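You operate a simulated robot arm through the tools that you are given. There is no shell and no other tool. Be economical: measure what you need, move in short steps, check, and stop when the job is done.

You are at the controls of a simulated robot arm. One attempt, no reset.

TASK
Turn the depth dial to 20. Put two of the oil cans from the top of the workbench on the top of the parts table. Open the upper blue drawer, fetch the green cap from the inside of the upper blue drawer and set it on the right end of the base beam and shut the drawer again. Put the brown tape on the console end of the board table away on the right end of the press ledge. Put the 58 grey tray from the console end of the board table on the middle of the board table and the 55 grey tray on the white panel there. The order is free. Set down upright: oil can.

The check looks at the end state, three seconds after you hand in, the way a careful person would. Anything else that was tipped, shoved, dropped, spilled or broken makes it a failure. Lids that push on must go on centred and level and be pressed home; caps that screw on are set level and turned clockwise until they are tight.

THE ROBOT
A 6-joint arm with a four-finger gripper on a trunk, on a base that drives. Base frame: it is fixed to the floor where the robot stands at the start and does not move with it; the origin is under the middle of the robot, x ahead of it, y to its left, z up; the surface under the hand at the start is at about z = 800. Units: mm, rad, N and s.
With the tool pointing down near the work surface it reaches from about 280 to 700 mm from the robot's upright axis, wherever it stands. Its first joint turns from -2.897 to 2.897 rad. Places, roughly: brown tape (10x10x5 cm) [-1100, 2800, 900]; depth dial [500, 0, 1000]; green cap (3x3x3 cm) [-1100, 1900, 700]; grey tray [-1250, 3000, 1000]; middle of the board table [-1200, 4200, 900]; oil can [500, -250, 750]; right end of the base beam (31x21 cm) [260, 2420, 520]; right end of the press ledge [300, 2800, 1600]; top of the parts table [-3600, 900, 900]; upper blue drawer [-1100, 1800, 700]; white panel (20x15x1 cm) [-1300, 3400, 900]. Payload 3.43 kg.
The TCP is the grasp point between the finger pads, 30 mm short of the fingertips. In the tool frame z runs along the fingers and y along their closing line. Largest opening 120 mm; the body of the gripper starts 85 mm behind the TCP.
Orientation is that of the tool frame in the base frame, as a unit quaternion [x, y, z, w]. With the fingers straight down and closing along the base's y, the tool's x points along the base's -x, its y along +y and its z along -z.

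THE INTERFACE
- The arm moves only by the tool move_arm. Its arguments are lists of equal length, an entry for each row: "delta_pos": the shift along the tool's x, y, z in m, a list of three; "angular": the turn, a rotation vector about the tool's x, y, z in rad, a list of three; "jaw": the opening in per cent of the stroke, from 0 (shut) to 100 (fully open). In form: {"delta_pos": [[x, y, z], ...], "angular": [[rx, ry, rz], ...], "jaw": [jaw, ...]}. A call has 1 to 8 rows; each row is the pose to reach, as a shift and turn from the pose commanded when the call began, along the tool's axes at that moment. A row lasts 0.2 s, in which the tool goes at most 50 mm and 0.15 rad; a call with a longer step from one row to the next is refused whole, and so is a gripper value outside its range. A pose out of reach is approached as far as the arm can. The call stops where the force on the tool passes 40 N (or 10 N more than at its start, if that is more) or the arm is blocked; 0.2 s more then pass. The fingers move at their own pace and stop on an object; they squeeze with about 41 N. The grip force told is the motor's: it shows also when the fingers shut on nothing. Time passes only in rows, and 0.2 s behind the last, so rows that repeat a pose let the fingers close. It gives the time, the measured TCP pose, the force on the tool (base axes), the opening and the grip force at its end, in the units of the frame above (readings bear some noise), with the torque about the TCP (base axes, N m) and any sound that the robot's microphone picked up, and new pictures: "views" is both (left out), scene, wrist or none.
- Cameras (640 x 400 px; columns grow to the right, rows downward): "scene" is now at [38.9, 81.4, 1645.1]; the picture's right is [-0.72, -0.70, 0.00], its down [-0.47, 0.49, -0.74] and it looks along [0.51, -0.53, -0.68] (base axes); focal length 294 px, centre (320, 200). "wrist" rides on the gripper at [71, -17, -120] in the tool frame; the picture's right is [0.23, 0.97, 0.00], its down [-0.81, 0.19, -0.55] and it looks along [-0.54, 0.13, 0.83] (tool axes); focal length 275 px, centre (320, 200). There is no depth. A picture from a camera that has moved, and an enlarged one, comes with that camera's place and axes in the base frame and with its lens.
- slide_trunk(by): slides the trunk up (or, below 0, down) by that many mm; the arm and the scene camera ride with it, the base frame stays. It gives what a move gives, with no picture.
- roll_base(legs): drives the robot by 1 to 6 legs, each [ahead, left, turn to the left] in mm, mm and rad, along the robot's own axes; the way and the turn of a leg run together, so that a leg with both is an arc; at most 1500 mm and 3.142 rad a leg. The arm and the cameras ride along, it lands a little off, and it stops where it bumps. It gives what a move gives, and a new picture of the scene camera.
- aim_head(pan, tilt): turns the head with the scene camera to pan (to the left, within 2.094 rad either way) and tilt (down, from -0.506 to 1.204), counted from straight ahead of the robot. It gives what a move gives, and a new picture of the scene camera.
- enlarge(camera, box): a new picture of the part [left, top, right, bottom] of that camera's present view, enlarged. No time passes.
- close_job(): hands the job in; it is judged then, once.

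Go step by step. Nothing tells you exact positions but the pictures and the camera data: compare them with the known pose of the tool, close in by small moves and look again before you grip or let go. The budget is 217 turns and 260 pictures, counting those below and the enlarged ones. Unless the task says otherwise, let go and move clear before handing in.

The tools are called after ">>>" by a JSON object that holds its "api" and its "payload". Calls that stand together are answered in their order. move_arm: Moves the arm, as the interface text tells. Its arguments: {"type":"object","properties":{"delta_pos":{"type":"array","items":{"type":"array","items":{"type":"number"}}},"angular":{"type":"array","items":{"type":"array","items":{"type":"number"}}},"jaw":{"type":"array","items":{"type":"number"}},"views":{"type":"string","enum":["both","scene","wrist","none"]}},"required":["delta_pos","angular","jaw"]} The other tools are called the same way: slide_trunk (by) slides the trunk up or down; roll_base (legs) drives the base; aim_head (pan, tilt) turns the head that bears the scene camera; enlarge (camera, box) takes an enlarged picture of a part of a camera's view; close_job () hands the job in.

At the start:

```text
time: 0.0
ee_pos: [384.1, -293.3, 1294.8]
tool_rot: [0.0, 1.0, 0.0, 0.0]
contact_force: [-0.8, 0.0, -0.6]
moment: [0.02, 0.0, 0.0]
finger_gap: 120.0
gripper_force: 0.0
trunk travel left (down, up): [-150.0, 290.0]
robot x, y, heading: [0.2, -1.5, -0.004]
head pan, tilt: [-0.801, 0.744]
```

scene: 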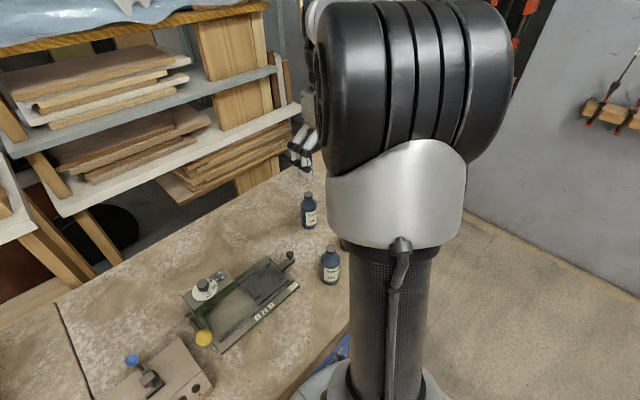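
wrist: 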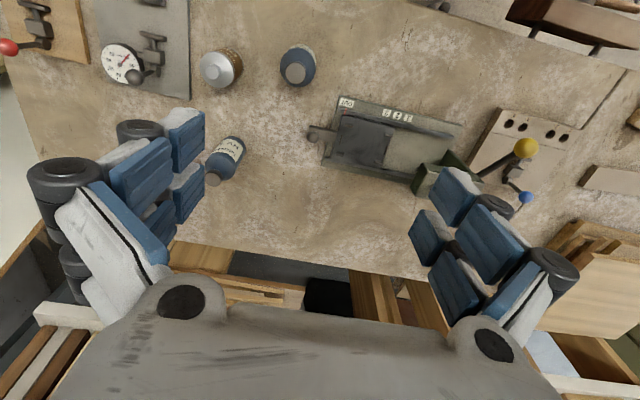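

I see the workbench with blue bottles (probably the oil cans), a dial at the left of the wrist view and a box with levers. I'll look closer and look straight ahead with the head.

>>> {"api": "enlarge", "payload": {"camera": "wrist", "box": [0, 0, 640, 240]}}

>>> {"api": "aim_head", "payload": {"pan": 0, "tilt": 0.7}}

```text
1.00 times, centred on (320, 120) of wrist (not enlarged: the box is as wide or as high as the picture)
camera zoom: at [311.8, -310.4, 1415.5], right [-0.23, 0.97, 0.0], down [0.81, 0.19, 0.55], along [0.54, 0.13, -0.83], focal length 275 px, centre (320, 280)
```

zoom: 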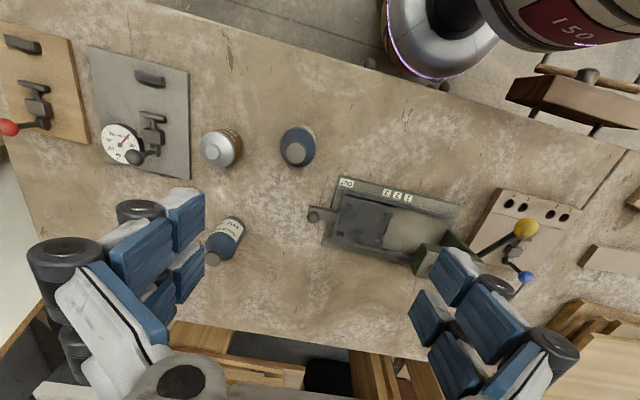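

```text
time: 1.1
ee_pos: [382.5, -294.1, 1295.0]
tool_rot: [0.0, 1.0, 0.0, 0.001]
contact_force: [-0.6, -0.2, -0.9]
moment: [-0.02, 0.02, -0.02]
finger_gap: 120.1
gripper_force: 0.1
trunk travel left (down, up): [-150.0, 290.0]
robot x, y, heading: [2.5, -2.5, 0.001]
head pan, tilt: [0.0, 0.7]
camera scene: at [66.0, 141.0, 1648.8], right [0.0, -1.0, 0.0], down [-0.64, 0.0, -0.76], along [0.76, 0.0, -0.64], focal length 294 px, centre (320, 200)
```

scene: 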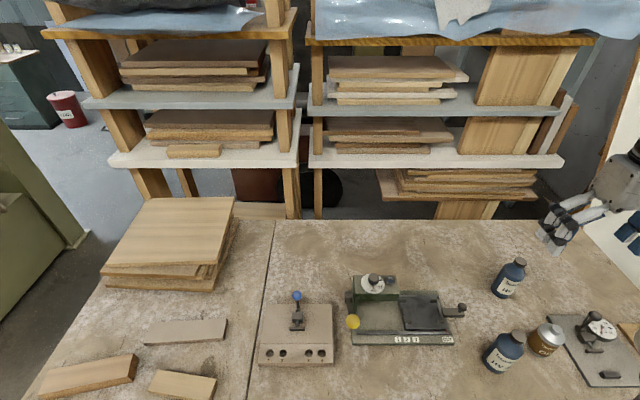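

Two blue bottles, a brown can and a machine with a white dial at about (600,-20). I'll zoom in on all of these.

>>> {"api": "enlarge", "payload": {"camera": "scene", "box": [340, 250, 480, 350]}}

>>> {"api": "enlarge", "payload": {"camera": "scene", "box": [470, 250, 640, 390]}}

```text
4.00 times, centred on (410, 300) of scene
camera zoom: at [66.0, 141.0, 1648.8], right [0.0, -1.0, 0.0], down [-0.64, 0.0, -0.76], along [0.76, 0.0, -0.64], focal length 1177 px, centre (-40, -200)
```

zoom: 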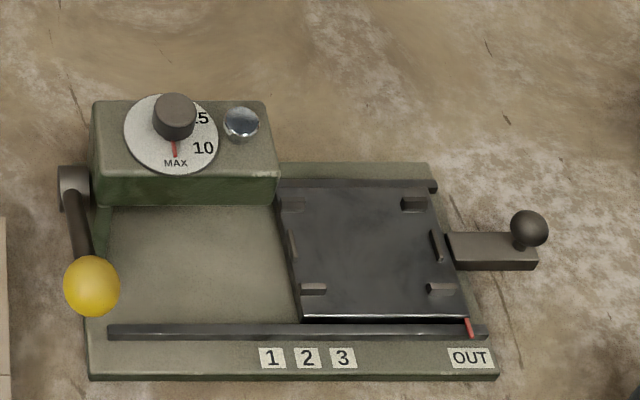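

```text
2.86 times, centred on (555, 320) of scene
camera zoom: at [66.0, 141.0, 1648.8], right [0.0, -1.0, 0.0], down [-0.64, 0.0, -0.76], along [0.76, 0.0, -0.64], focal length 841 px, centre (-351, -143)
```

zoom: 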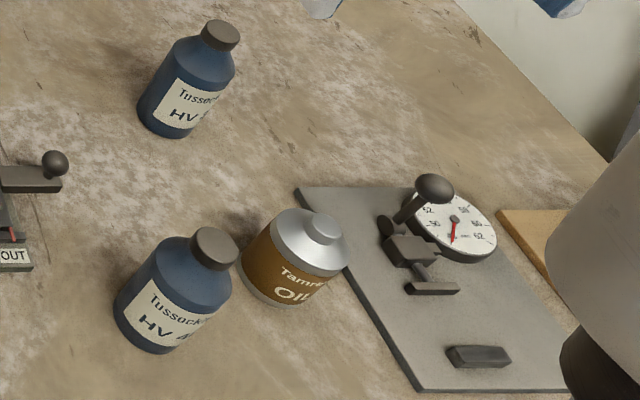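

The dial reads MAX at its red pointer now. I'll check the labels and the rest of the bench from other views.

>>> {"api": "aim_head", "payload": {"pan": -0.5, "tilt": 1.0}}

>>> {"api": "aim_head", "payload": {"pan": 0.7, "tilt": 0.6}}

>>> {"api": "aim_head", "payload": {"pan": 1.7, "tilt": 0.45}}

```text
time: 2.1
ee_pos: [383.1, -293.4, 1295.3]
tool_rot: [0.001, 1.0, 0.0, 0.001]
contact_force: [-0.5, 0.1, 1.2]
moment: [0.01, 0.0, -0.01]
finger_gap: 120.1
gripper_force: 0.1
trunk travel left (down, up): [-150.0, 290.0]
robot x, y, heading: [0.2, -2.1, -0.002]
head pan, tilt: [-0.499, 1.0]
camera scene: at [42.3, 107.8, 1625.4], right [-0.48, -0.88, 0.0], down [-0.74, 0.4, -0.54], along [0.47, -0.26, -0.84], focal length 294 px, centre (320, 200)
```

scene: 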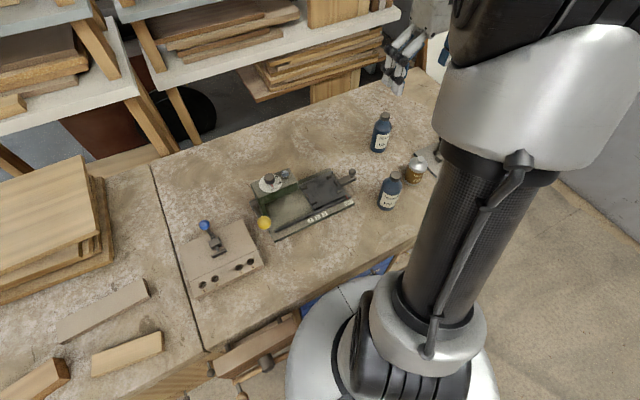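

```text
time: 3.5
ee_pos: [383.1, -294.0, 1294.6]
tool_rot: [0.0, 1.0, 0.0, -0.001]
contact_force: [0.5, 0.4, 0.6]
moment: [0.0, 0.0, 0.01]
finger_gap: 120.0
gripper_force: 0.0
trunk travel left (down, up): [-150.0, 290.0]
robot x, y, heading: [-3.0, 2.4, 0.001]
head pan, tilt: [0.7, 0.6]
camera scene: at [48.8, 198.0, 1657.4], right [0.64, -0.77, 0.0], down [-0.43, -0.36, -0.82], along [0.63, 0.53, -0.57], focal length 294 px, centre (320, 200)
```

scene: 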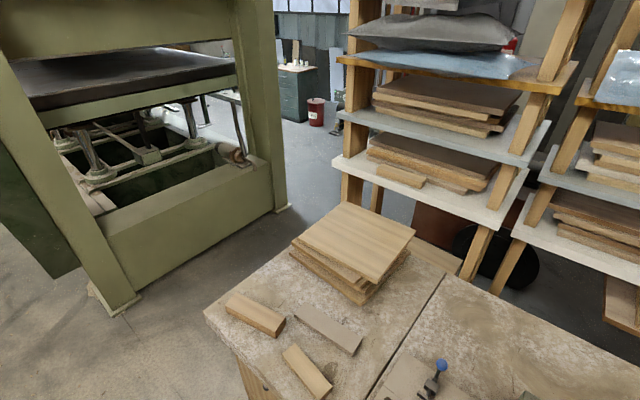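

```text
time: 4.7
ee_pos: [384.1, -293.0, 1294.2]
tool_rot: [-0.001, 1.0, 0.0, 0.001]
contact_force: [0.9, 0.9, 0.5]
moment: [-0.02, -0.03, -0.01]
finger_gap: 119.7
gripper_force: 0.1
trunk travel left (down, up): [-150.0, 290.0]
robot x, y, heading: [1.0, 0.3, 0.006]
head pan, tilt: [1.7, 0.45]
camera scene: at [-30.6, 232.3, 1671.0], right [0.99, 0.13, 0.0], down [0.06, -0.43, -0.9], along [-0.12, 0.89, -0.44], focal length 294 px, centre (320, 200)
```

scene: 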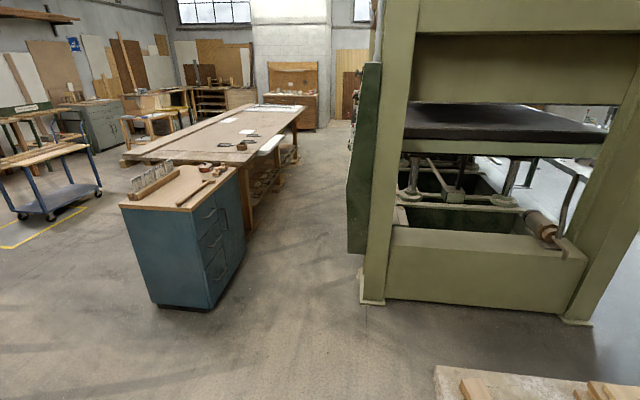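

The dial knob should be at about (610,-28,870). I move the hand over it so the wrist camera can read the dial.

>>> {"api": "move_arm", "payload": {"delta_pos": [[-0.01, 0.033, 0.027], [-0.02, 0.066, 0.054], [-0.03, 0.099, 0.081], [-0.04, 0.132, 0.108], [-0.05, 0.165, 0.135], [-0.06, 0.198, 0.162], [-0.07, 0.23, 0.19]], "angular": [[0, 0, 0], [0, 0, 0], [0, 0, 0], [0, 0, 0], [0, 0, 0], [0, 0, 0], [0, 0, 0]], "jaw": [100, 100, 100, 100, 100, 100, 100], "views": "wrist"}}

```text
time: 6.3
ee_pos: [453.5, -62.5, 1106.5]
tool_rot: [0.0, 1.0, 0.0, 0.0]
contact_force: [-0.6, 0.5, -0.9]
moment: [-0.06, 0.01, -0.01]
finger_gap: 119.5
gripper_force: 0.0
trunk travel left (down, up): [-150.0, 290.0]
robot x, y, heading: [-0.9, 2.1, 0.001]
head pan, tilt: [1.7, 0.45]
camera wrist: at [382.4, -79.7, 1227.4], right [-0.23, 0.97, 0.0], down [0.81, 0.19, 0.55], along [0.54, 0.13, -0.83], focal length 275 px, centre (320, 200)
```

wrist: 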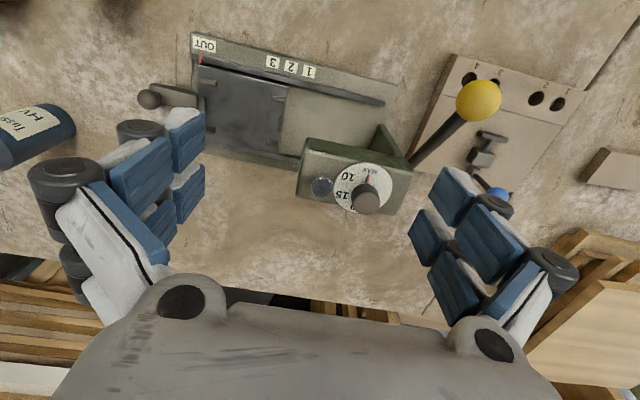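

>>> {"api": "enlarge", "payload": {"camera": "wrist", "box": [290, 130, 418, 210]}}

>>> {"api": "aim_head", "payload": {"pan": 0, "tilt": 0.7}}

```text
5.00 times, centred on (354, 170) of wrist
camera zoom: at [382.4, -79.7, 1227.4], right [-0.23, 0.97, 0.0], down [0.81, 0.19, 0.55], along [0.54, 0.13, -0.83], focal length 1376 px, centre (150, 350)
```

zoom: 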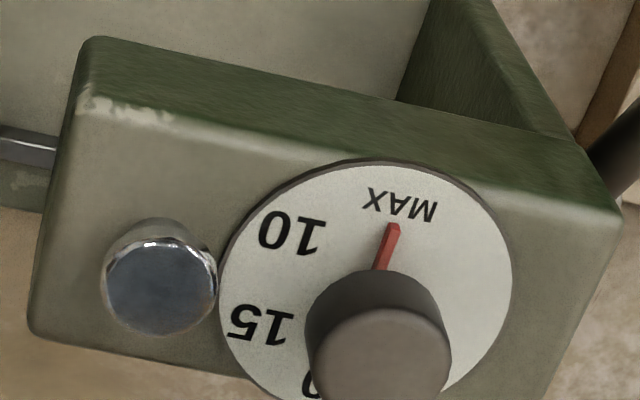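

```text
time: 8.1
ee_pos: [452.4, -64.9, 1107.2]
tool_rot: [0.0, 1.0, 0.0, 0.0]
contact_force: [-0.1, 0.5, 0.5]
moment: [0.0, -0.01, 0.0]
finger_gap: 120.1
gripper_force: 0.0
trunk travel left (down, up): [-150.0, 290.0]
robot x, y, heading: [-5.1, 1.2, -0.003]
head pan, tilt: [0.0, 0.7]
camera scene: at [66.0, 141.2, 1648.8], right [0.0, -1.0, 0.0], down [-0.64, 0.0, -0.77], along [0.77, 0.0, -0.64], focal length 294 px, centre (320, 200)
```

scene: 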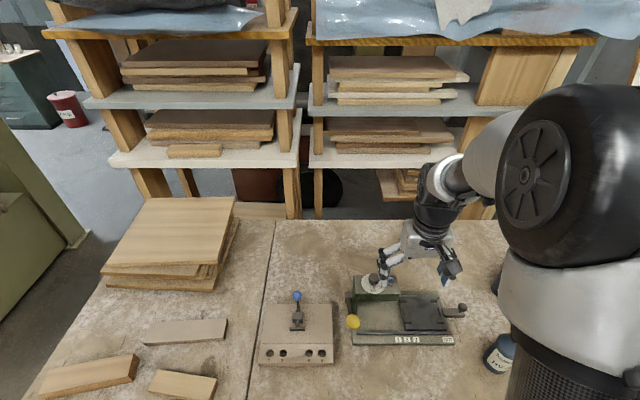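

The knob stands at about (518, 0, 1002), with its red pointer at MAX; 10 and 15 follow round towards the far side. I tilt the hand to see the far side of the dial.

>>> {"api": "move_arm", "payload": {"delta_pos": [[-0.017, 0.017, 0], [-0.034, 0.034, 0], [-0.051, 0.051, 0], [-0.068, 0.068, 0], [-0.087, 0.07, 0]], "angular": [[0, 0.14, 0], [0, 0.28, 0], [0, 0.42, 0], [0, 0.56, 0], [0, 0.7, 0]], "jaw": [100, 100, 100, 100, 100], "views": "wrist"}}

```text
time: 9.3
ee_pos: [536.9, 6.0, 1103.9]
tool_rot: [-0.001, 0.939, -0.001, -0.343]
contact_force: [0.6, 0.1, 1.2]
moment: [0.03, -0.02, -0.03]
finger_gap: 119.7
gripper_force: 0.0
out of reach, approached as far as the arm can: row 5
trunk travel left (down, up): [-150.0, 290.0]
robot x, y, heading: [-0.7, -1.1, 0.001]
head pan, tilt: [0.0, 0.7]
camera wrist: at [559.9, -11.6, 1241.8], right [-0.18, 0.97, 0.15], down [0.98, 0.19, -0.1], along [-0.12, 0.13, -0.98], focal length 275 px, centre (320, 200)
```

wrist: 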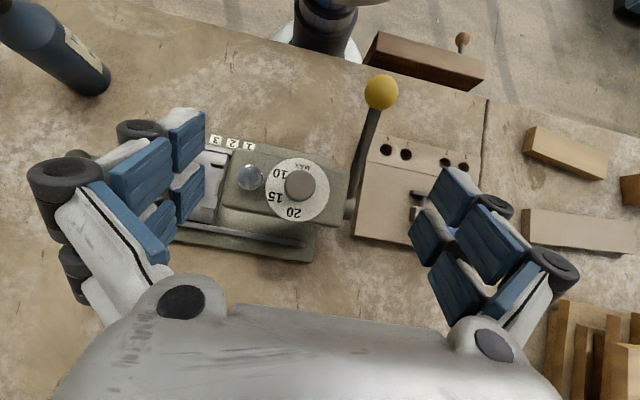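

>>> {"api": "enlarge", "payload": {"camera": "wrist", "box": [236, 150, 348, 220]}}

```text
5.71 times, centred on (292, 185) of wrist
camera zoom: at [559.9, -11.6, 1241.8], right [-0.18, 0.97, 0.15], down [0.98, 0.19, -0.1], along [-0.12, 0.13, -0.98], focal length 1573 px, centre (480, 286)
```

zoom: 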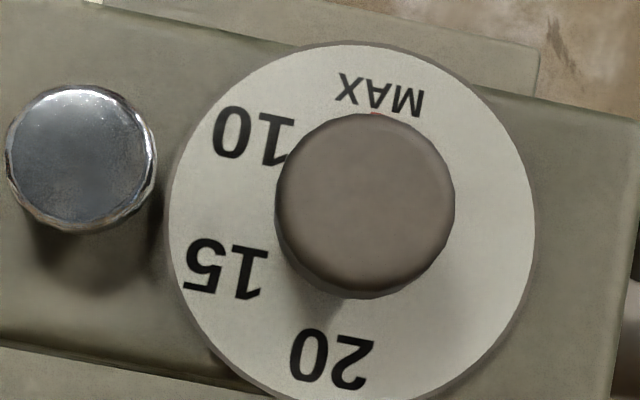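

20 is opposite MAX, half a turn counter-clockwise through 10 and 15. I straighten the hand above the knob.

>>> {"api": "move_arm", "payload": {"delta_pos": [[0, -0.001, 0.005], [0, -0.002, 0.01], [0, -0.003, 0.015], [0.001, -0.004, 0.02], [0.001, -0.0055, 0.0255]], "angular": [[0, -0.14, 0], [0, -0.28, 0], [0, -0.42, 0], [0, -0.56, 0], [0, -0.7, 0]], "jaw": [35, 35, 35, 35, 35], "views": "none"}}

>>> {"api": "move_arm", "payload": {"delta_pos": [[0, 0, 0], [0, 0, 0], [0, 0, 0], [0, 0, 0], [0, 0, 0], [0, 0, 0], [0, 0, 0], [0, 0, 0]], "angular": [[0, 0, 0.15], [0, 0, 0.3], [0, 0, 0.45], [0, 0, 0.6], [0, 0, 0.75], [0, 0, 0.9], [0, 0, 1.05], [0, 0, 1.2]], "jaw": [35, 35, 35, 35, 35, 35, 35, 35], "views": "none"}}

>>> {"api": "move_arm", "payload": {"delta_pos": [[0, 0, 0], [0, 0, 0], [0, 0, 0]], "angular": [[0, 0, 0.15], [0, 0, 0.3], [0, 0, 0.37]], "jaw": [35, 35, 35], "views": "both"}}

```text
time: 10.5
ee_pos: [518.1, 0.0, 1086.7]
tool_rot: [0.0, 1.0, 0.0, 0.001]
contact_force: [-0.2, 0.9, 0.2]
moment: [0.04, 0.01, 0.0]
finger_gap: 42.1
gripper_force: 0.2
trunk travel left (down, up): [-150.0, 290.0]
robot x, y, heading: [1.7, 1.7, 0.008]
head pan, tilt: [0.0, 0.7]
```

```text
time: 12.3
ee_pos: [519.2, 1.1, 1084.4]
tool_rot: [0.566, 0.825, 0.0, 0.0]
contact_force: [-0.3, -1.1, -0.4]
moment: [-0.01, 0.02, 0.03]
finger_gap: 41.6
gripper_force: 0.1
trunk travel left (down, up): [-150.0, 290.0]
robot x, y, heading: [-0.3, 1.7, -0.004]
head pan, tilt: [0.0, 0.7]
```

```text
time: 13.1
ee_pos: [517.7, 1.9, 1085.2]
tool_rot: [0.707, 0.707, 0.0, -0.001]
contact_force: [-0.6, 0.1, 1.2]
moment: [-0.02, -0.01, -0.01]
finger_gap: 42.1
gripper_force: 0.1
trunk travel left (down, up): [-150.0, 290.0]
robot x, y, heading: [0.2, -3.3, 0.0]
head pan, tilt: [0.0, 0.7]
camera scene: at [66.1, 141.1, 1648.8], right [0.0, -1.0, 0.0], down [-0.64, 0.0, -0.76], along [0.76, 0.0, -0.64], focal length 294 px, centre (320, 200)
camera wrist: at [501.8, 73.1, 1204.9], right [0.97, 0.23, 0.0], down [0.19, -0.81, 0.55], along [0.13, -0.54, -0.83], focal length 275 px, centre (320, 200)
```

scene: 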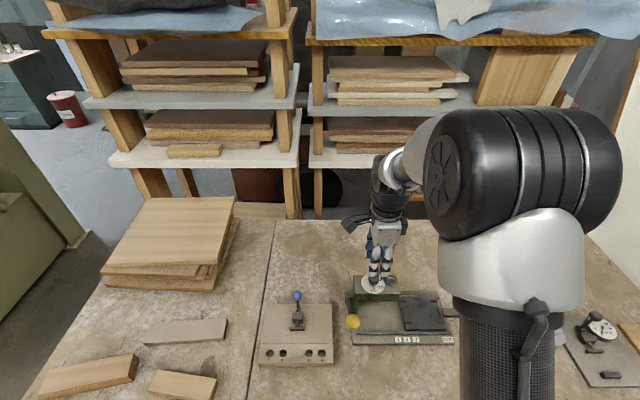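
wrist: 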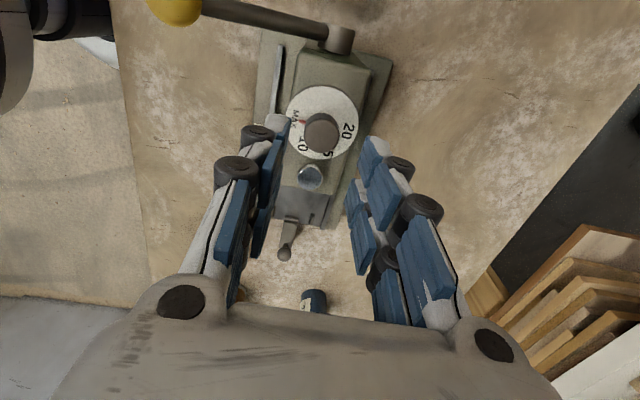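

The gripper is square over the knob (about 2 mm off). I go down around it and close.

>>> {"api": "move_arm", "payload": {"delta_pos": [[-0.001, 0.0025, 0.035], [-0.001, 0.0025, 0.055], [-0.001, 0.0025, 0.07], [-0.001, 0.0025, 0.07], [-0.001, 0.0025, 0.07], [-0.001, 0.0025, 0.07]], "angular": [[0, 0, 0], [0, 0, 0], [0, 0, 0], [0, 0, 0], [0, 0, 0], [0, 0, 0]], "jaw": [35, 35, 35, 0, 0, 0], "views": "wrist"}}

```text
time: 14.5
ee_pos: [521.2, -0.2, 1013.9]
tool_rot: [0.706, 0.708, 0.0, -0.001]
contact_force: [-10.2, 0.0, -6.5]
moment: [-0.01, 0.25, 0.02]
finger_gap: 26.0
gripper_force: 42.3
trunk travel left (down, up): [-150.0, 290.0]
robot x, y, heading: [-0.9, 0.3, -0.002]
head pan, tilt: [0.0, 0.7]
camera wrist: at [504.0, 71.0, 1134.9], right [0.97, 0.23, 0.0], down [0.19, -0.81, 0.55], along [0.12, -0.54, -0.83], focal length 275 px, centre (320, 200)
```

wrist: 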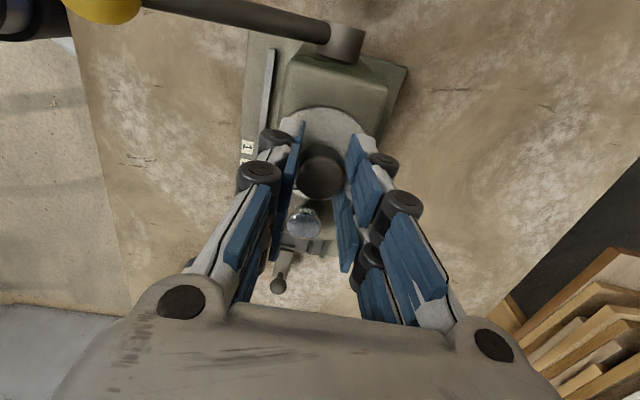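

The knob is gripped. I turn it counter-clockwise in stages.

>>> {"api": "move_arm", "payload": {"delta_pos": [[0, 0, 0], [0, 0, 0], [0, 0, 0], [0, 0, 0], [0, 0, 0], [0, 0, 0], [0, 0, 0]], "angular": [[0, 0, -0.15], [0, 0, -0.3], [0, 0, -0.45], [0, 0, -0.6], [0, 0, -0.75], [0, 0, -0.9], [0, 0, -1.047]], "jaw": [0, 0, 0, 0, 0, 0, 0], "views": "wrist"}}

```text
time: 16.1
ee_pos: [520.7, -1.1, 1014.2]
tool_rot: [0.257, 0.966, -0.001, -0.002]
contact_force: [-13.7, -4.5, -22.2]
moment: [-0.51, -0.13, 0.0]
finger_gap: 26.0
gripper_force: 45.2
trunk travel left (down, up): [-150.0, 290.0]
robot x, y, heading: [-0.0, -2.7, -0.0]
head pan, tilt: [0.0, 0.7]
camera wrist: at [450.5, 20.4, 1135.2], right [0.28, 0.96, 0.0], down [0.8, -0.24, 0.55], along [0.53, -0.16, -0.84], focal length 275 px, centre (320, 200)
```

wrist: 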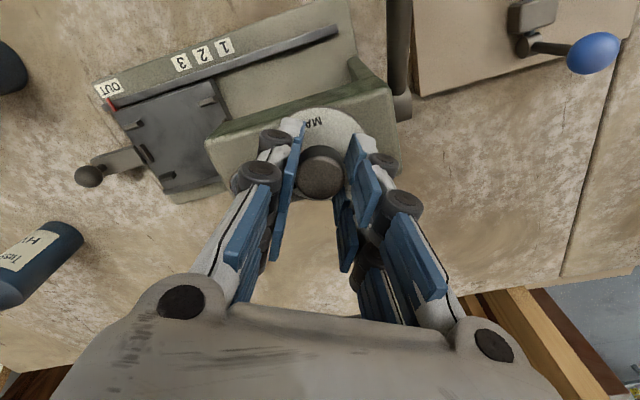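

The pointer has left MAX. I continue to turn.

>>> {"api": "move_arm", "payload": {"delta_pos": [[0, 0, 0], [0, 0, 0], [0, 0, 0], [0, 0, 0], [0, 0, 0], [0, 0, 0], [0, 0, 0]], "angular": [[0, 0, -0.15], [0, 0, -0.3], [0, 0, -0.45], [0, 0, -0.6], [0, 0, -0.75], [0, 0, -0.9], [0, 0, -1.047]], "jaw": [0, 0, 0, 0, 0, 0, 0], "views": "wrist"}}

```text
time: 17.7
ee_pos: [520.4, -1.1, 1014.0]
tool_rot: [-0.261, 0.965, 0.0, -0.002]
contact_force: [-9.2, -4.7, -25.3]
moment: [-0.47, 0.85, -0.01]
finger_gap: 26.1
gripper_force: 45.1
trunk travel left (down, up): [-150.0, 290.0]
robot x, y, heading: [1.4, -0.8, -0.001]
head pan, tilt: [0.0, 0.7]
camera wrist: at [467.7, -50.9, 1135.2], right [-0.69, 0.73, 0.0], down [0.61, 0.57, 0.55], along [0.4, 0.38, -0.83], focal length 275 px, centre (320, 200)
```

wrist: 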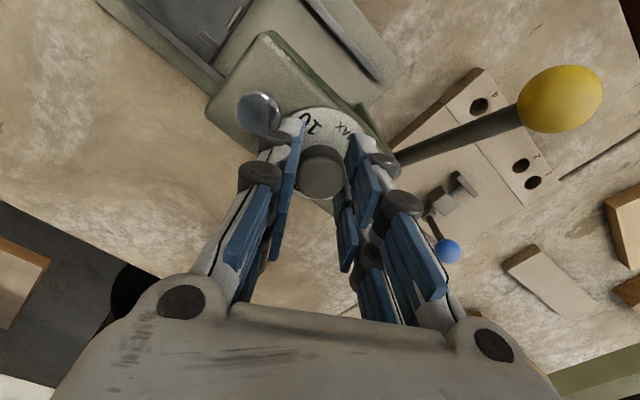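

Now the last third of the half turn.

>>> {"api": "move_arm", "payload": {"delta_pos": [[0, 0, 0], [0, 0, 0], [0, 0, 0], [0, 0, 0], [0, 0, 0], [0, 0, 0], [0, 0, 0]], "angular": [[0, 0, -0.15], [0, 0, -0.3], [0, 0, -0.45], [0, 0, -0.6], [0, 0, -0.75], [0, 0, -0.9], [0, 0, -1.047]], "jaw": [0, 0, 0, 0, 0, 0, 0], "views": "none"}}

>>> {"api": "move_arm", "payload": {"delta_pos": [[0, 0, 0], [0, 0, 0], [0, 0, -0.035], [0, 0, -0.08], [0, 0, -0.12]], "angular": [[0, 0, 0], [0, 0, 0], [0, 0, 0], [0, 0, 0], [0, 0, 0]], "jaw": [35, 35, 35, 35, 35], "views": "wrist"}}

```text
time: 19.3
ee_pos: [521.7, -1.6, 1014.3]
tool_rot: [0.708, -0.706, -0.001, 0.001]
contact_force: [-11.7, -1.6, -24.6]
moment: [-0.04, -0.15, -0.11]
finger_gap: 26.0
gripper_force: 45.5
trunk travel left (down, up): [-150.0, 290.0]
robot x, y, heading: [2.3, -1.3, 0.001]
head pan, tilt: [0.0, 0.7]
```

```text
time: 20.5
ee_pos: [518.9, -0.6, 1134.8]
tool_rot: [-0.707, 0.707, 0.0, 0.0]
contact_force: [0.0, -0.3, -0.5]
moment: [-0.01, -0.02, 0.02]
finger_gap: 42.0
gripper_force: 0.0
trunk travel left (down, up): [-150.0, 290.0]
robot x, y, heading: [0.5, -0.2, 0.003]
head pan, tilt: [0.0, 0.7]
camera wrist: at [535.7, -71.0, 1256.9], right [-0.97, -0.23, 0.0], down [-0.19, 0.81, 0.55], along [-0.13, 0.54, -0.83], focal length 275 px, centre (320, 200)
```

wrist: 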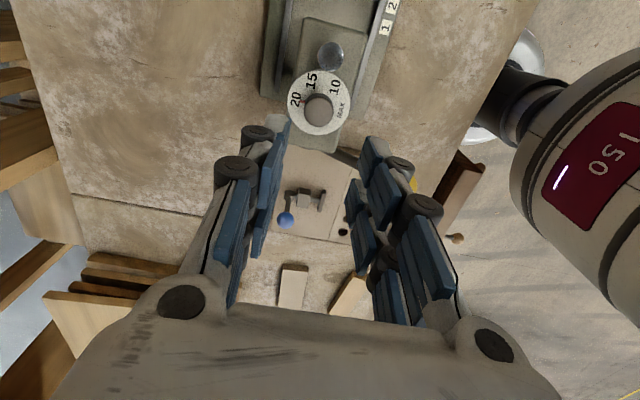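

>>> {"api": "enlarge", "payload": {"camera": "wrist", "box": [280, 60, 360, 140]}}

>>> {"api": "aim_head", "payload": {"pan": -0.8, "tilt": 0.9}}

```text
5.00 times, centred on (320, 100) of wrist
camera zoom: at [535.7, -71.0, 1256.9], right [-0.97, -0.23, 0.0], down [-0.19, 0.81, 0.55], along [-0.13, 0.54, -0.83], focal length 1376 px, centre (320, 700)
```

zoom: 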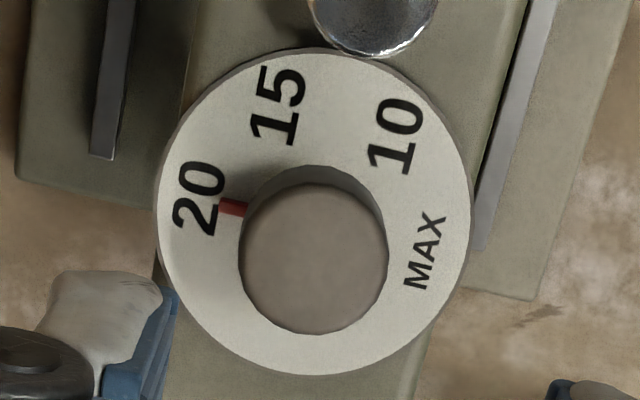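

```text
time: 21.6
ee_pos: [518.8, 1.2, 1134.1]
tool_rot: [0.707, -0.707, 0.0, 0.001]
contact_force: [0.6, -0.1, 0.4]
moment: [0.02, -0.01, 0.03]
finger_gap: 41.9
gripper_force: 0.1
trunk travel left (down, up): [-150.0, 290.0]
robot x, y, heading: [-1.6, 4.3, -0.005]
head pan, tilt: [-0.799, 0.901]
camera scene: at [33.8, 87.0, 1632.7], right [-0.72, -0.7, 0.0], down [-0.55, 0.56, -0.62], along [0.43, -0.45, -0.78], focal length 294 px, centre (320, 200)
```

scene: 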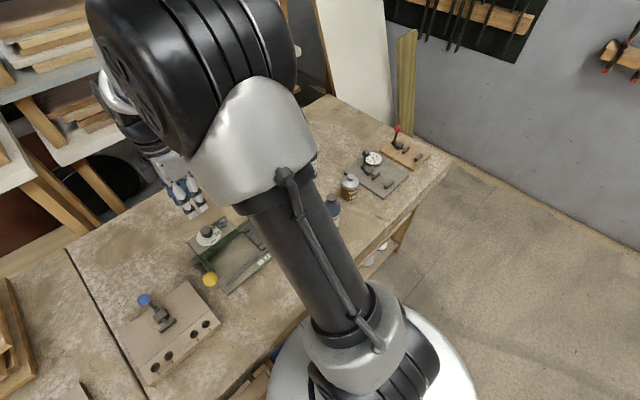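

The dial now points to 20. The cans: blue ones at about (380,-328) and (600,-443), a brown one at (414,-442). I bring the hand over there to read the labels.

>>> {"api": "move_arm", "payload": {"delta_pos": [[0.03, 0, -0.03], [0.06, 0.0, -0.06], [0.1, 0, -0.08], [0.14, 0.02, -0.1], [0.18, 0.04, -0.1], [0.22, 0.06, -0.1], [0.24, 0.08, -0.1], [0.26, 0.1, -0.1]], "angular": [[0, 0, 0.15], [0, 0, 0.3], [0, 0, 0.45], [0, 0, 0.6], [0, 0, 0.75], [0, 0, 0.9], [0, 0, 1.05], [0, 0, 1.2]], "jaw": [100, 100, 100, 100, 100, 100, 100, 100], "views": "none"}}

>>> {"api": "aim_head", "payload": {"pan": -0.7, "tilt": 0.6}}

```text
time: 23.4
ee_pos: [418.7, -258.5, 1235.7]
tool_rot: [-0.184, 0.983, 0.0, 0.0]
contact_force: [-0.1, 0.0, -0.4]
moment: [0.01, -0.05, -0.05]
finger_gap: 119.8
gripper_force: 0.0
trunk travel left (down, up): [-150.0, 290.0]
robot x, y, heading: [0.5, 4.1, 0.003]
head pan, tilt: [-0.799, 0.901]
```

```text
time: 24.2
ee_pos: [419.8, -257.3, 1234.6]
tool_rot: [-0.185, 0.983, -0.001, 0.0]
contact_force: [0.5, -0.5, -0.6]
moment: [0.02, 0.02, 0.02]
finger_gap: 119.9
gripper_force: 0.0
trunk travel left (down, up): [-150.0, 290.0]
robot x, y, heading: [-2.8, 1.2, -0.001]
head pan, tilt: [-0.7, 0.6]
camera scene: at [48.7, 84.1, 1657.4], right [-0.64, -0.76, 0.0], down [-0.43, 0.36, -0.82], along [0.63, -0.53, -0.57], focal length 294 px, centre (320, 200)
```

scene: 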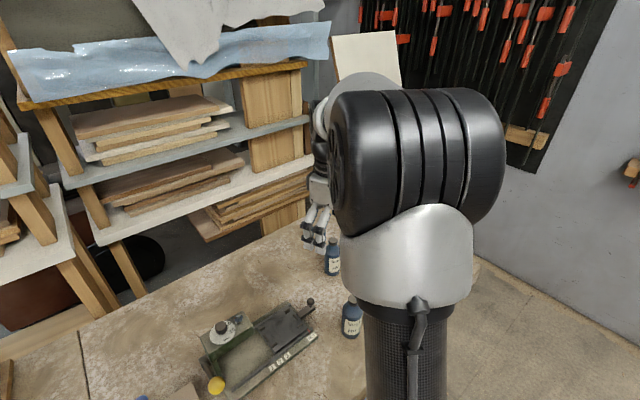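

>>> {"api": "enlarge", "payload": {"camera": "wrist", "box": [0, 0, 400, 250]}}

>>> {"api": "enlarge", "payload": {"camera": "scene", "box": [300, 230, 380, 350]}}

```text
1.60 times, centred on (200, 125) of wrist
camera zoom: at [359.6, -299.2, 1354.5], right [-0.57, 0.82, 0.0], down [0.69, 0.47, 0.55], along [0.45, 0.31, -0.83], focal length 440 px, centre (512, 320)
```

zoom: 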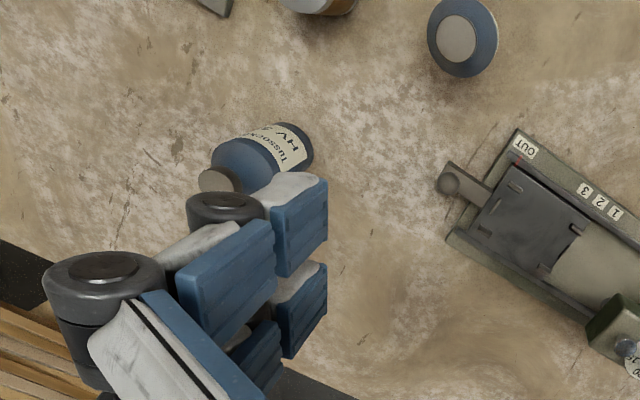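

```text
3.33 times, centred on (340, 290) of scene
camera zoom: at [48.7, 84.1, 1657.4], right [-0.64, -0.76, 0.0], down [-0.43, 0.36, -0.82], along [0.63, -0.53, -0.57], focal length 981 px, centre (253, -100)
```

zoom: 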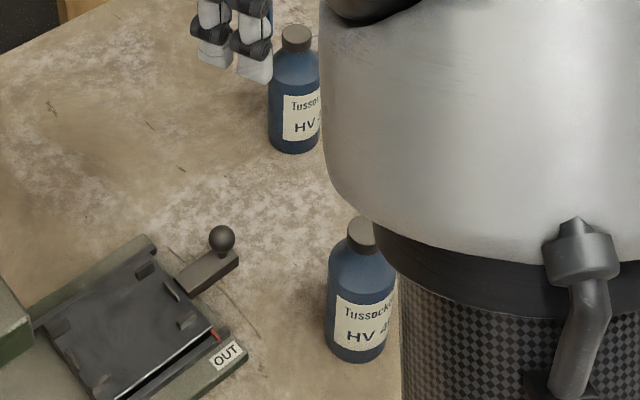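

>>> {"api": "aim_head", "payload": {"pan": -0.3, "tilt": 0.85}}

>>> {"api": "enlarge", "payload": {"camera": "scene", "box": [400, 180, 528, 260]}}

```text
time: 25.1
ee_pos: [419.8, -258.5, 1233.7]
tool_rot: [-0.185, 0.983, 0.0, 0.0]
contact_force: [-0.4, -0.2, 0.1]
moment: [0.0, -0.01, 0.01]
finger_gap: 119.9
gripper_force: 0.0
trunk travel left (down, up): [-150.0, 290.0]
robot x, y, heading: [-0.3, -2.7, 0.002]
head pan, tilt: [-0.3, 0.85]
camera scene: at [55.8, 117.9, 1636.6], right [-0.3, -0.96, 0.0], down [-0.72, 0.22, -0.66], along [0.63, -0.2, -0.75], focal length 294 px, centre (320, 200)
```

scene: 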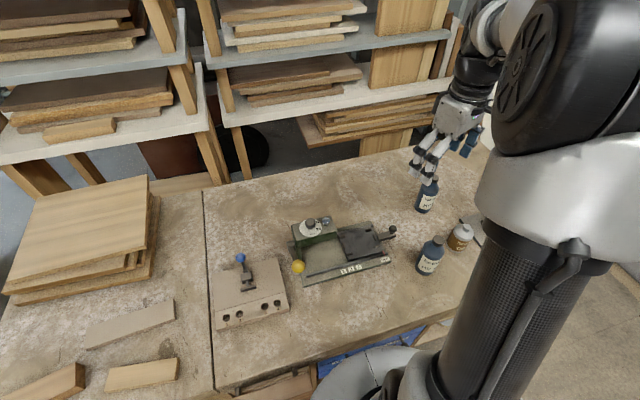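

```text
5.00 times, centred on (464, 220) of scene
camera zoom: at [55.8, 117.9, 1636.6], right [-0.3, -0.96, 0.0], down [-0.72, 0.22, -0.66], along [0.63, -0.2, -0.75], focal length 1472 px, centre (-400, 100)
```

zoom: 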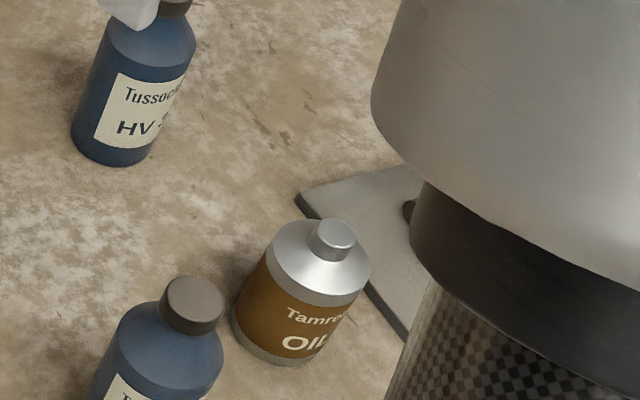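

I take the two blue oil bottles (both the same "Tussock HV" oil). I move over the near one at about (380,-328) with the jaws turned so that they clear the brown can.

>>> {"api": "move_arm", "payload": {"delta_pos": [[0.008, -0.007, 0.02], [0.016, -0.013, 0.04], [0.024, -0.019, 0.06], [0.032, -0.026, 0.08], [0.04, -0.032, 0.1], [0.048, -0.039, 0.12], [0.056, -0.045, 0.14], [0.063, -0.051, 0.154]], "angular": [[0, 0, 0.15], [0, 0, 0.3], [0, 0, 0.45], [0, 0, 0.6], [0, 0, 0.75], [0, 0, 0.9], [0, 0, 1.05], [0, 0, 1.2]], "jaw": [90, 90, 90, 90, 90, 90, 90, 90], "views": "none"}}

>>> {"api": "move_arm", "payload": {"delta_pos": [[0, 0, 0], [0, 0, 0], [0, 0, 0], [0, 0, 0]], "angular": [[0, 0, 0.12], [0, 0, 0.24], [0, 0, 0.36], [0, 0, 0.46]], "jaw": [90, 90, 90, 90], "views": "both"}}

```text
time: 26.9
ee_pos: [381.1, -331.3, 1080.8]
tool_rot: [0.404, 0.915, 0.0, 0.0]
contact_force: [0.0, 0.0, 0.7]
moment: [0.04, -0.04, -0.01]
finger_gap: 108.0
gripper_force: 0.1
trunk travel left (down, up): [-150.0, 290.0]
robot x, y, heading: [0.5, -1.7, 0.002]
head pan, tilt: [-0.3, 0.85]
```

```text
time: 27.9
ee_pos: [381.5, -332.0, 1079.9]
tool_rot: [0.602, 0.798, 0.0, 0.0]
contact_force: [-0.8, 0.0, 0.5]
moment: [-0.01, 0.03, 0.0]
finger_gap: 107.9
gripper_force: 0.1
trunk travel left (down, up): [-150.0, 290.0]
robot x, y, heading: [0.1, 0.6, 0.002]
head pan, tilt: [-0.3, 0.85]
camera scene: at [55.8, 118.0, 1636.5], right [-0.3, -0.96, 0.0], down [-0.72, 0.22, -0.66], along [0.63, -0.2, -0.75], focal length 294 px, centre (320, 200)
camera wrist: at [345.7, -266.9, 1200.9], right [0.87, 0.49, 0.0], down [0.41, -0.73, 0.55], along [0.27, -0.48, -0.83], focal length 275 px, centre (320, 200)
```

scene: 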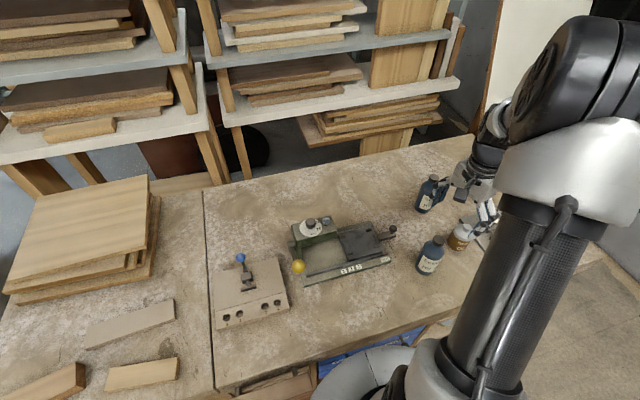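
wrist: 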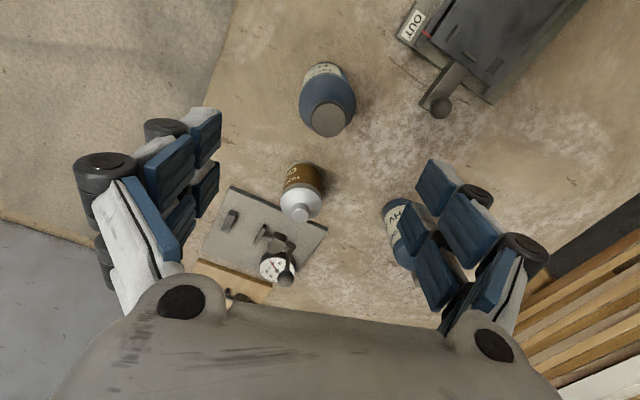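

The near bottle is right below, about 8 mm off. I correct, go down around its body and grip.

>>> {"api": "move_arm", "payload": {"delta_pos": [[0.002, 0.008, 0.045], [0.002, 0.008, 0.09], [0.002, 0.008, 0.135], [0.002, 0.008, 0.165], [0.002, 0.008, 0.195]], "angular": [[0, 0, 0], [0, 0, 0], [0, 0, 0], [0, 0, 0], [0, 0, 0]], "jaw": [90, 90, 90, 90, 90], "views": "both"}}

```text
time: 29.1
ee_pos: [388.3, -325.1, 887.0]
tool_rot: [0.601, 0.799, 0.0, 0.0]
contact_force: [0.9, 0.4, 0.1]
moment: [0.02, -0.02, -0.02]
finger_gap: 108.2
gripper_force: 0.1
trunk travel left (down, up): [-150.0, 290.0]
robot x, y, heading: [-1.3, 2.7, -0.001]
head pan, tilt: [-0.3, 0.85]
camera scene: at [56.2, 117.6, 1636.5], right [-0.3, -0.96, 0.0], down [-0.72, 0.22, -0.66], along [0.63, -0.2, -0.75], focal length 294 px, centre (320, 200)
camera wrist: at [350.8, -260.7, 1008.5], right [0.87, 0.49, 0.0], down [0.41, -0.73, 0.55], along [0.27, -0.48, -0.83], focal length 275 px, centre (320, 200)
```

scene: 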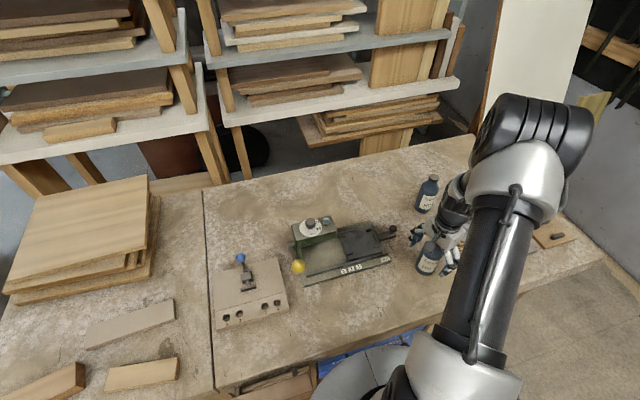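
wrist: 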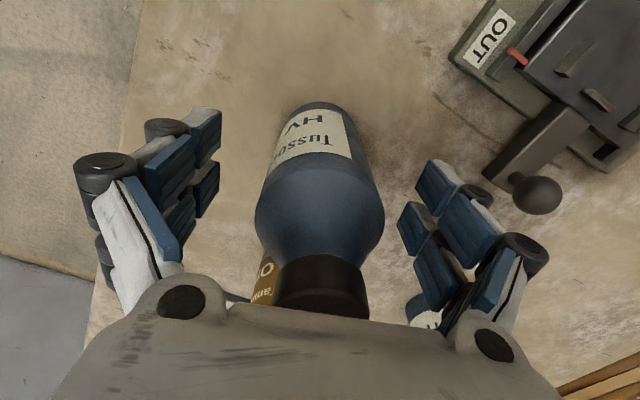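

The bottle is centred between the jaws. I lower a little and close, then lift.

>>> {"api": "move_arm", "payload": {"delta_pos": [[0, 0, 0.007], [0, 0, 0.007], [0, 0, 0.007], [0, 0, 0.007]], "angular": [[0, 0, 0], [0, 0, 0], [0, 0, 0], [0, 0, 0]], "jaw": [90, 30, 30, 30], "views": "none"}}

>>> {"api": "move_arm", "payload": {"delta_pos": [[0, 0, 0], [0, 0, -0.03], [0, 0, -0.08], [0, 0, -0.13], [0, 0, -0.18], [0, 0, -0.23]], "angular": [[0, 0, 0], [0, 0, 0], [0, 0, 0], [0, 0, 0], [0, 0, 0], [0, 0, 0]], "jaw": [0, 0, 0, 0, 0, 0], "views": "both"}}

```text
time: 30.1
ee_pos: [387.7, -326.1, 880.1]
tool_rot: [0.6, 0.8, 0.0, 0.0]
contact_force: [0.8, -0.1, 1.4]
moment: [0.04, -0.16, 0.0]
finger_gap: 58.3
gripper_force: 13.0
trunk travel left (down, up): [-150.0, 290.0]
robot x, y, heading: [-2.6, 0.4, 0.002]
head pan, tilt: [-0.3, 0.85]
```

```text
time: 31.5
ee_pos: [384.0, -326.6, 1110.6]
tool_rot: [0.6, 0.8, 0.001, 0.0]
contact_force: [-0.4, 0.2, -3.6]
moment: [-0.05, 0.01, 0.0]
finger_gap: 57.4
gripper_force: 41.3
trunk travel left (down, up): [-150.0, 290.0]
robot x, y, heading: [1.9, -3.3, 0.003]
head pan, tilt: [-0.3, 0.85]
camera scene: at [55.4, 118.4, 1636.5], right [-0.3, -0.96, 0.0], down [-0.72, 0.22, -0.66], along [0.63, -0.2, -0.75], focal length 294 px, centre (320, 200)
camera wrist: at [349.0, -262.5, 1232.5], right [0.87, 0.49, 0.0], down [0.41, -0.73, 0.55], along [0.27, -0.48, -0.83], focal length 275 px, centre (320, 200)
```

scene: 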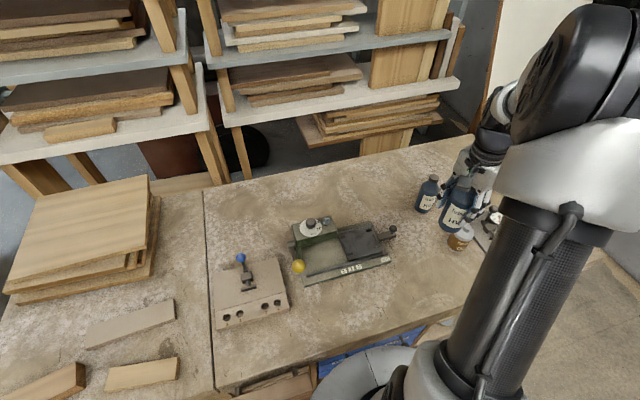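
wrist: 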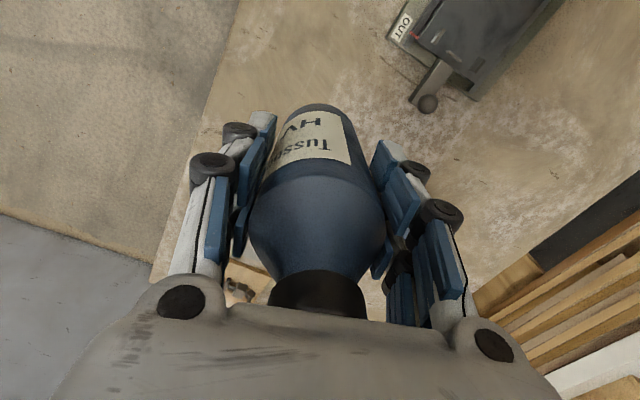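

The bottle is held. Before driving I look behind to the left, where the parts table should be.

>>> {"api": "aim_head", "payload": {"pan": 2.09, "tilt": 0.35}}

>>> {"api": "aim_head", "payload": {"pan": -2.09, "tilt": 0.5}}

```text
time: 33.6
ee_pos: [385.3, -326.6, 1111.2]
tool_rot: [0.601, 0.799, 0.0, 0.0]
contact_force: [-0.4, 0.4, -3.0]
moment: [0.03, -0.05, 0.02]
finger_gap: 57.0
gripper_force: 41.5
trunk travel left (down, up): [-150.0, 290.0]
robot x, y, heading: [1.9, -0.2, 0.001]
head pan, tilt: [2.089, 0.351]
camera scene: at [-64.7, 221.8, 1680.2], right [0.87, 0.49, 0.0], down [0.17, -0.3, -0.94], along [-0.46, 0.82, -0.34], focal length 294 px, centre (320, 200)
```

scene: 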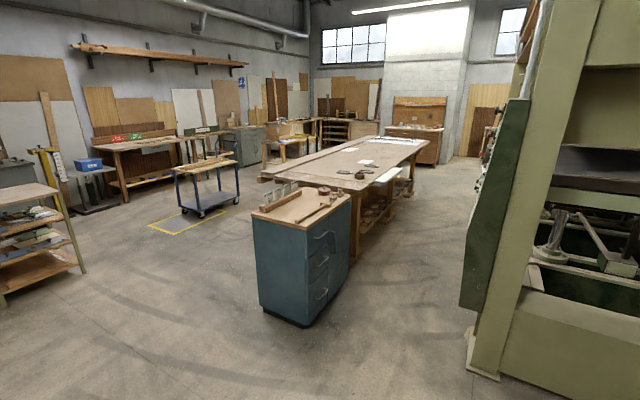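

```text
time: 37.0
ee_pos: [385.5, -327.2, 1111.3]
tool_rot: [0.6, 0.8, 0.0, 0.0]
contact_force: [-0.7, 0.2, -3.9]
moment: [0.01, 0.01, 0.0]
finger_gap: 57.3
gripper_force: 40.8
trunk travel left (down, up): [-150.0, 290.0]
robot x, y, heading: [2.6, 1.0, -0.003]
head pan, tilt: [-2.089, 0.499]
camera scene: at [-63.7, 61.8, 1666.5], right [-0.87, 0.5, 0.0], down [0.24, 0.42, -0.88], along [-0.43, -0.76, -0.48], focal length 294 px, centre (320, 200)
```

scene: 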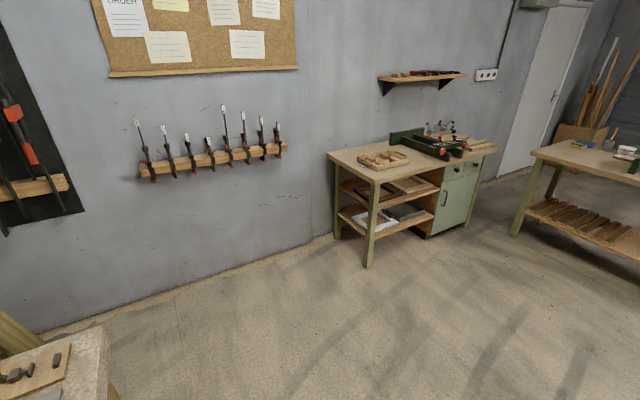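

The parts table is the wooden-topped one on the left, around (-3400,1000). I back off, turn and drive part of the way towards it.

>>> {"api": "aim_head", "payload": {"pan": 0, "tilt": 0.5}}

>>> {"api": "roll_base", "payload": {"legs": [[-500, 0, 0], [0, 0, 2.85], [1400, 0, 0]]}}

```text
time: 39.0
ee_pos: [385.9, -327.9, 1111.8]
tool_rot: [0.6, 0.8, -0.001, 0.0]
contact_force: [0.4, -0.4, -2.5]
moment: [0.02, -0.02, 0.01]
finger_gap: 57.5
gripper_force: 41.1
trunk travel left (down, up): [-150.0, 290.0]
robot x, y, heading: [-0.0, -0.8, 0.006]
head pan, tilt: [0.0, 0.499]
camera scene: at [72.3, 140.8, 1666.5], right [0.0, -1.0, 0.0], down [-0.48, 0.0, -0.88], along [0.88, 0.0, -0.48], focal length 294 px, centre (320, 200)
```

scene: 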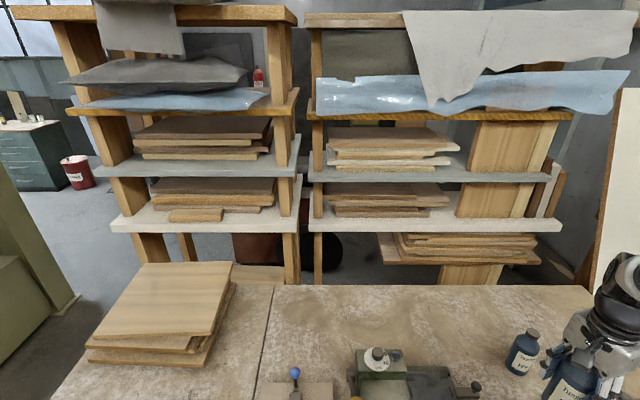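

```text
time: 55.2
ee_pos: [-2079.1, 877.8, 1110.5]
tool_rot: [-0.689, 0.725, 0.001, 0.0]
contact_force: [0.5, -0.5, -3.8]
moment: [-0.04, 0.0, 0.01]
finger_gap: 57.0
gripper_force: 40.9
trunk travel left (down, up): [-150.0, 290.0]
robot x, y, heading: [-1823.4, 439.8, 2.809]
head pan, tilt: [0.0, 0.499]
camera scene: at [-1932.6, 335.7, 1666.5], right [0.33, 0.95, 0.0], down [0.45, -0.16, -0.88], along [-0.83, 0.29, -0.48], focal length 294 px, centre (320, 200)
```

scene: 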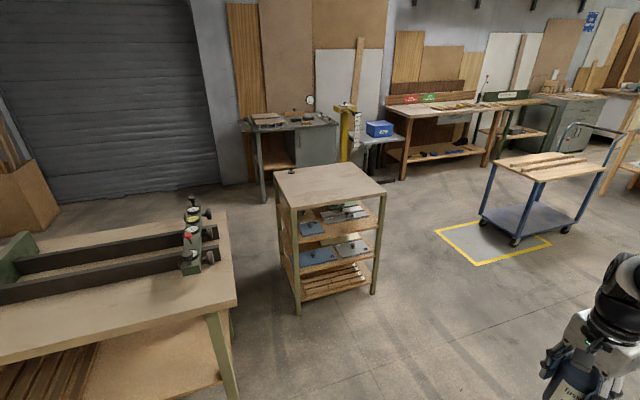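

The parts table's top spans roughly x -3700…-3210, y 650…1180. I check it enlarged.

>>> {"api": "enlarge", "payload": {"camera": "scene", "box": [256, 150, 416, 250]}}

```text
4.00 times, centred on (336, 200) of scene
camera zoom: at [-1932.6, 335.7, 1666.5], right [0.33, 0.95, 0.0], down [0.45, -0.16, -0.88], along [-0.83, 0.29, -0.48], focal length 1177 px, centre (256, 200)
```

zoom: 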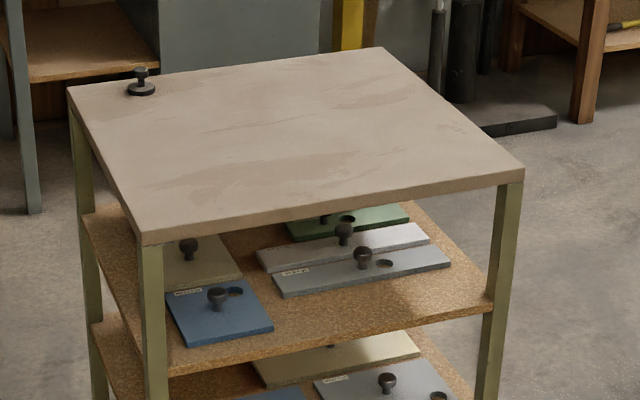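

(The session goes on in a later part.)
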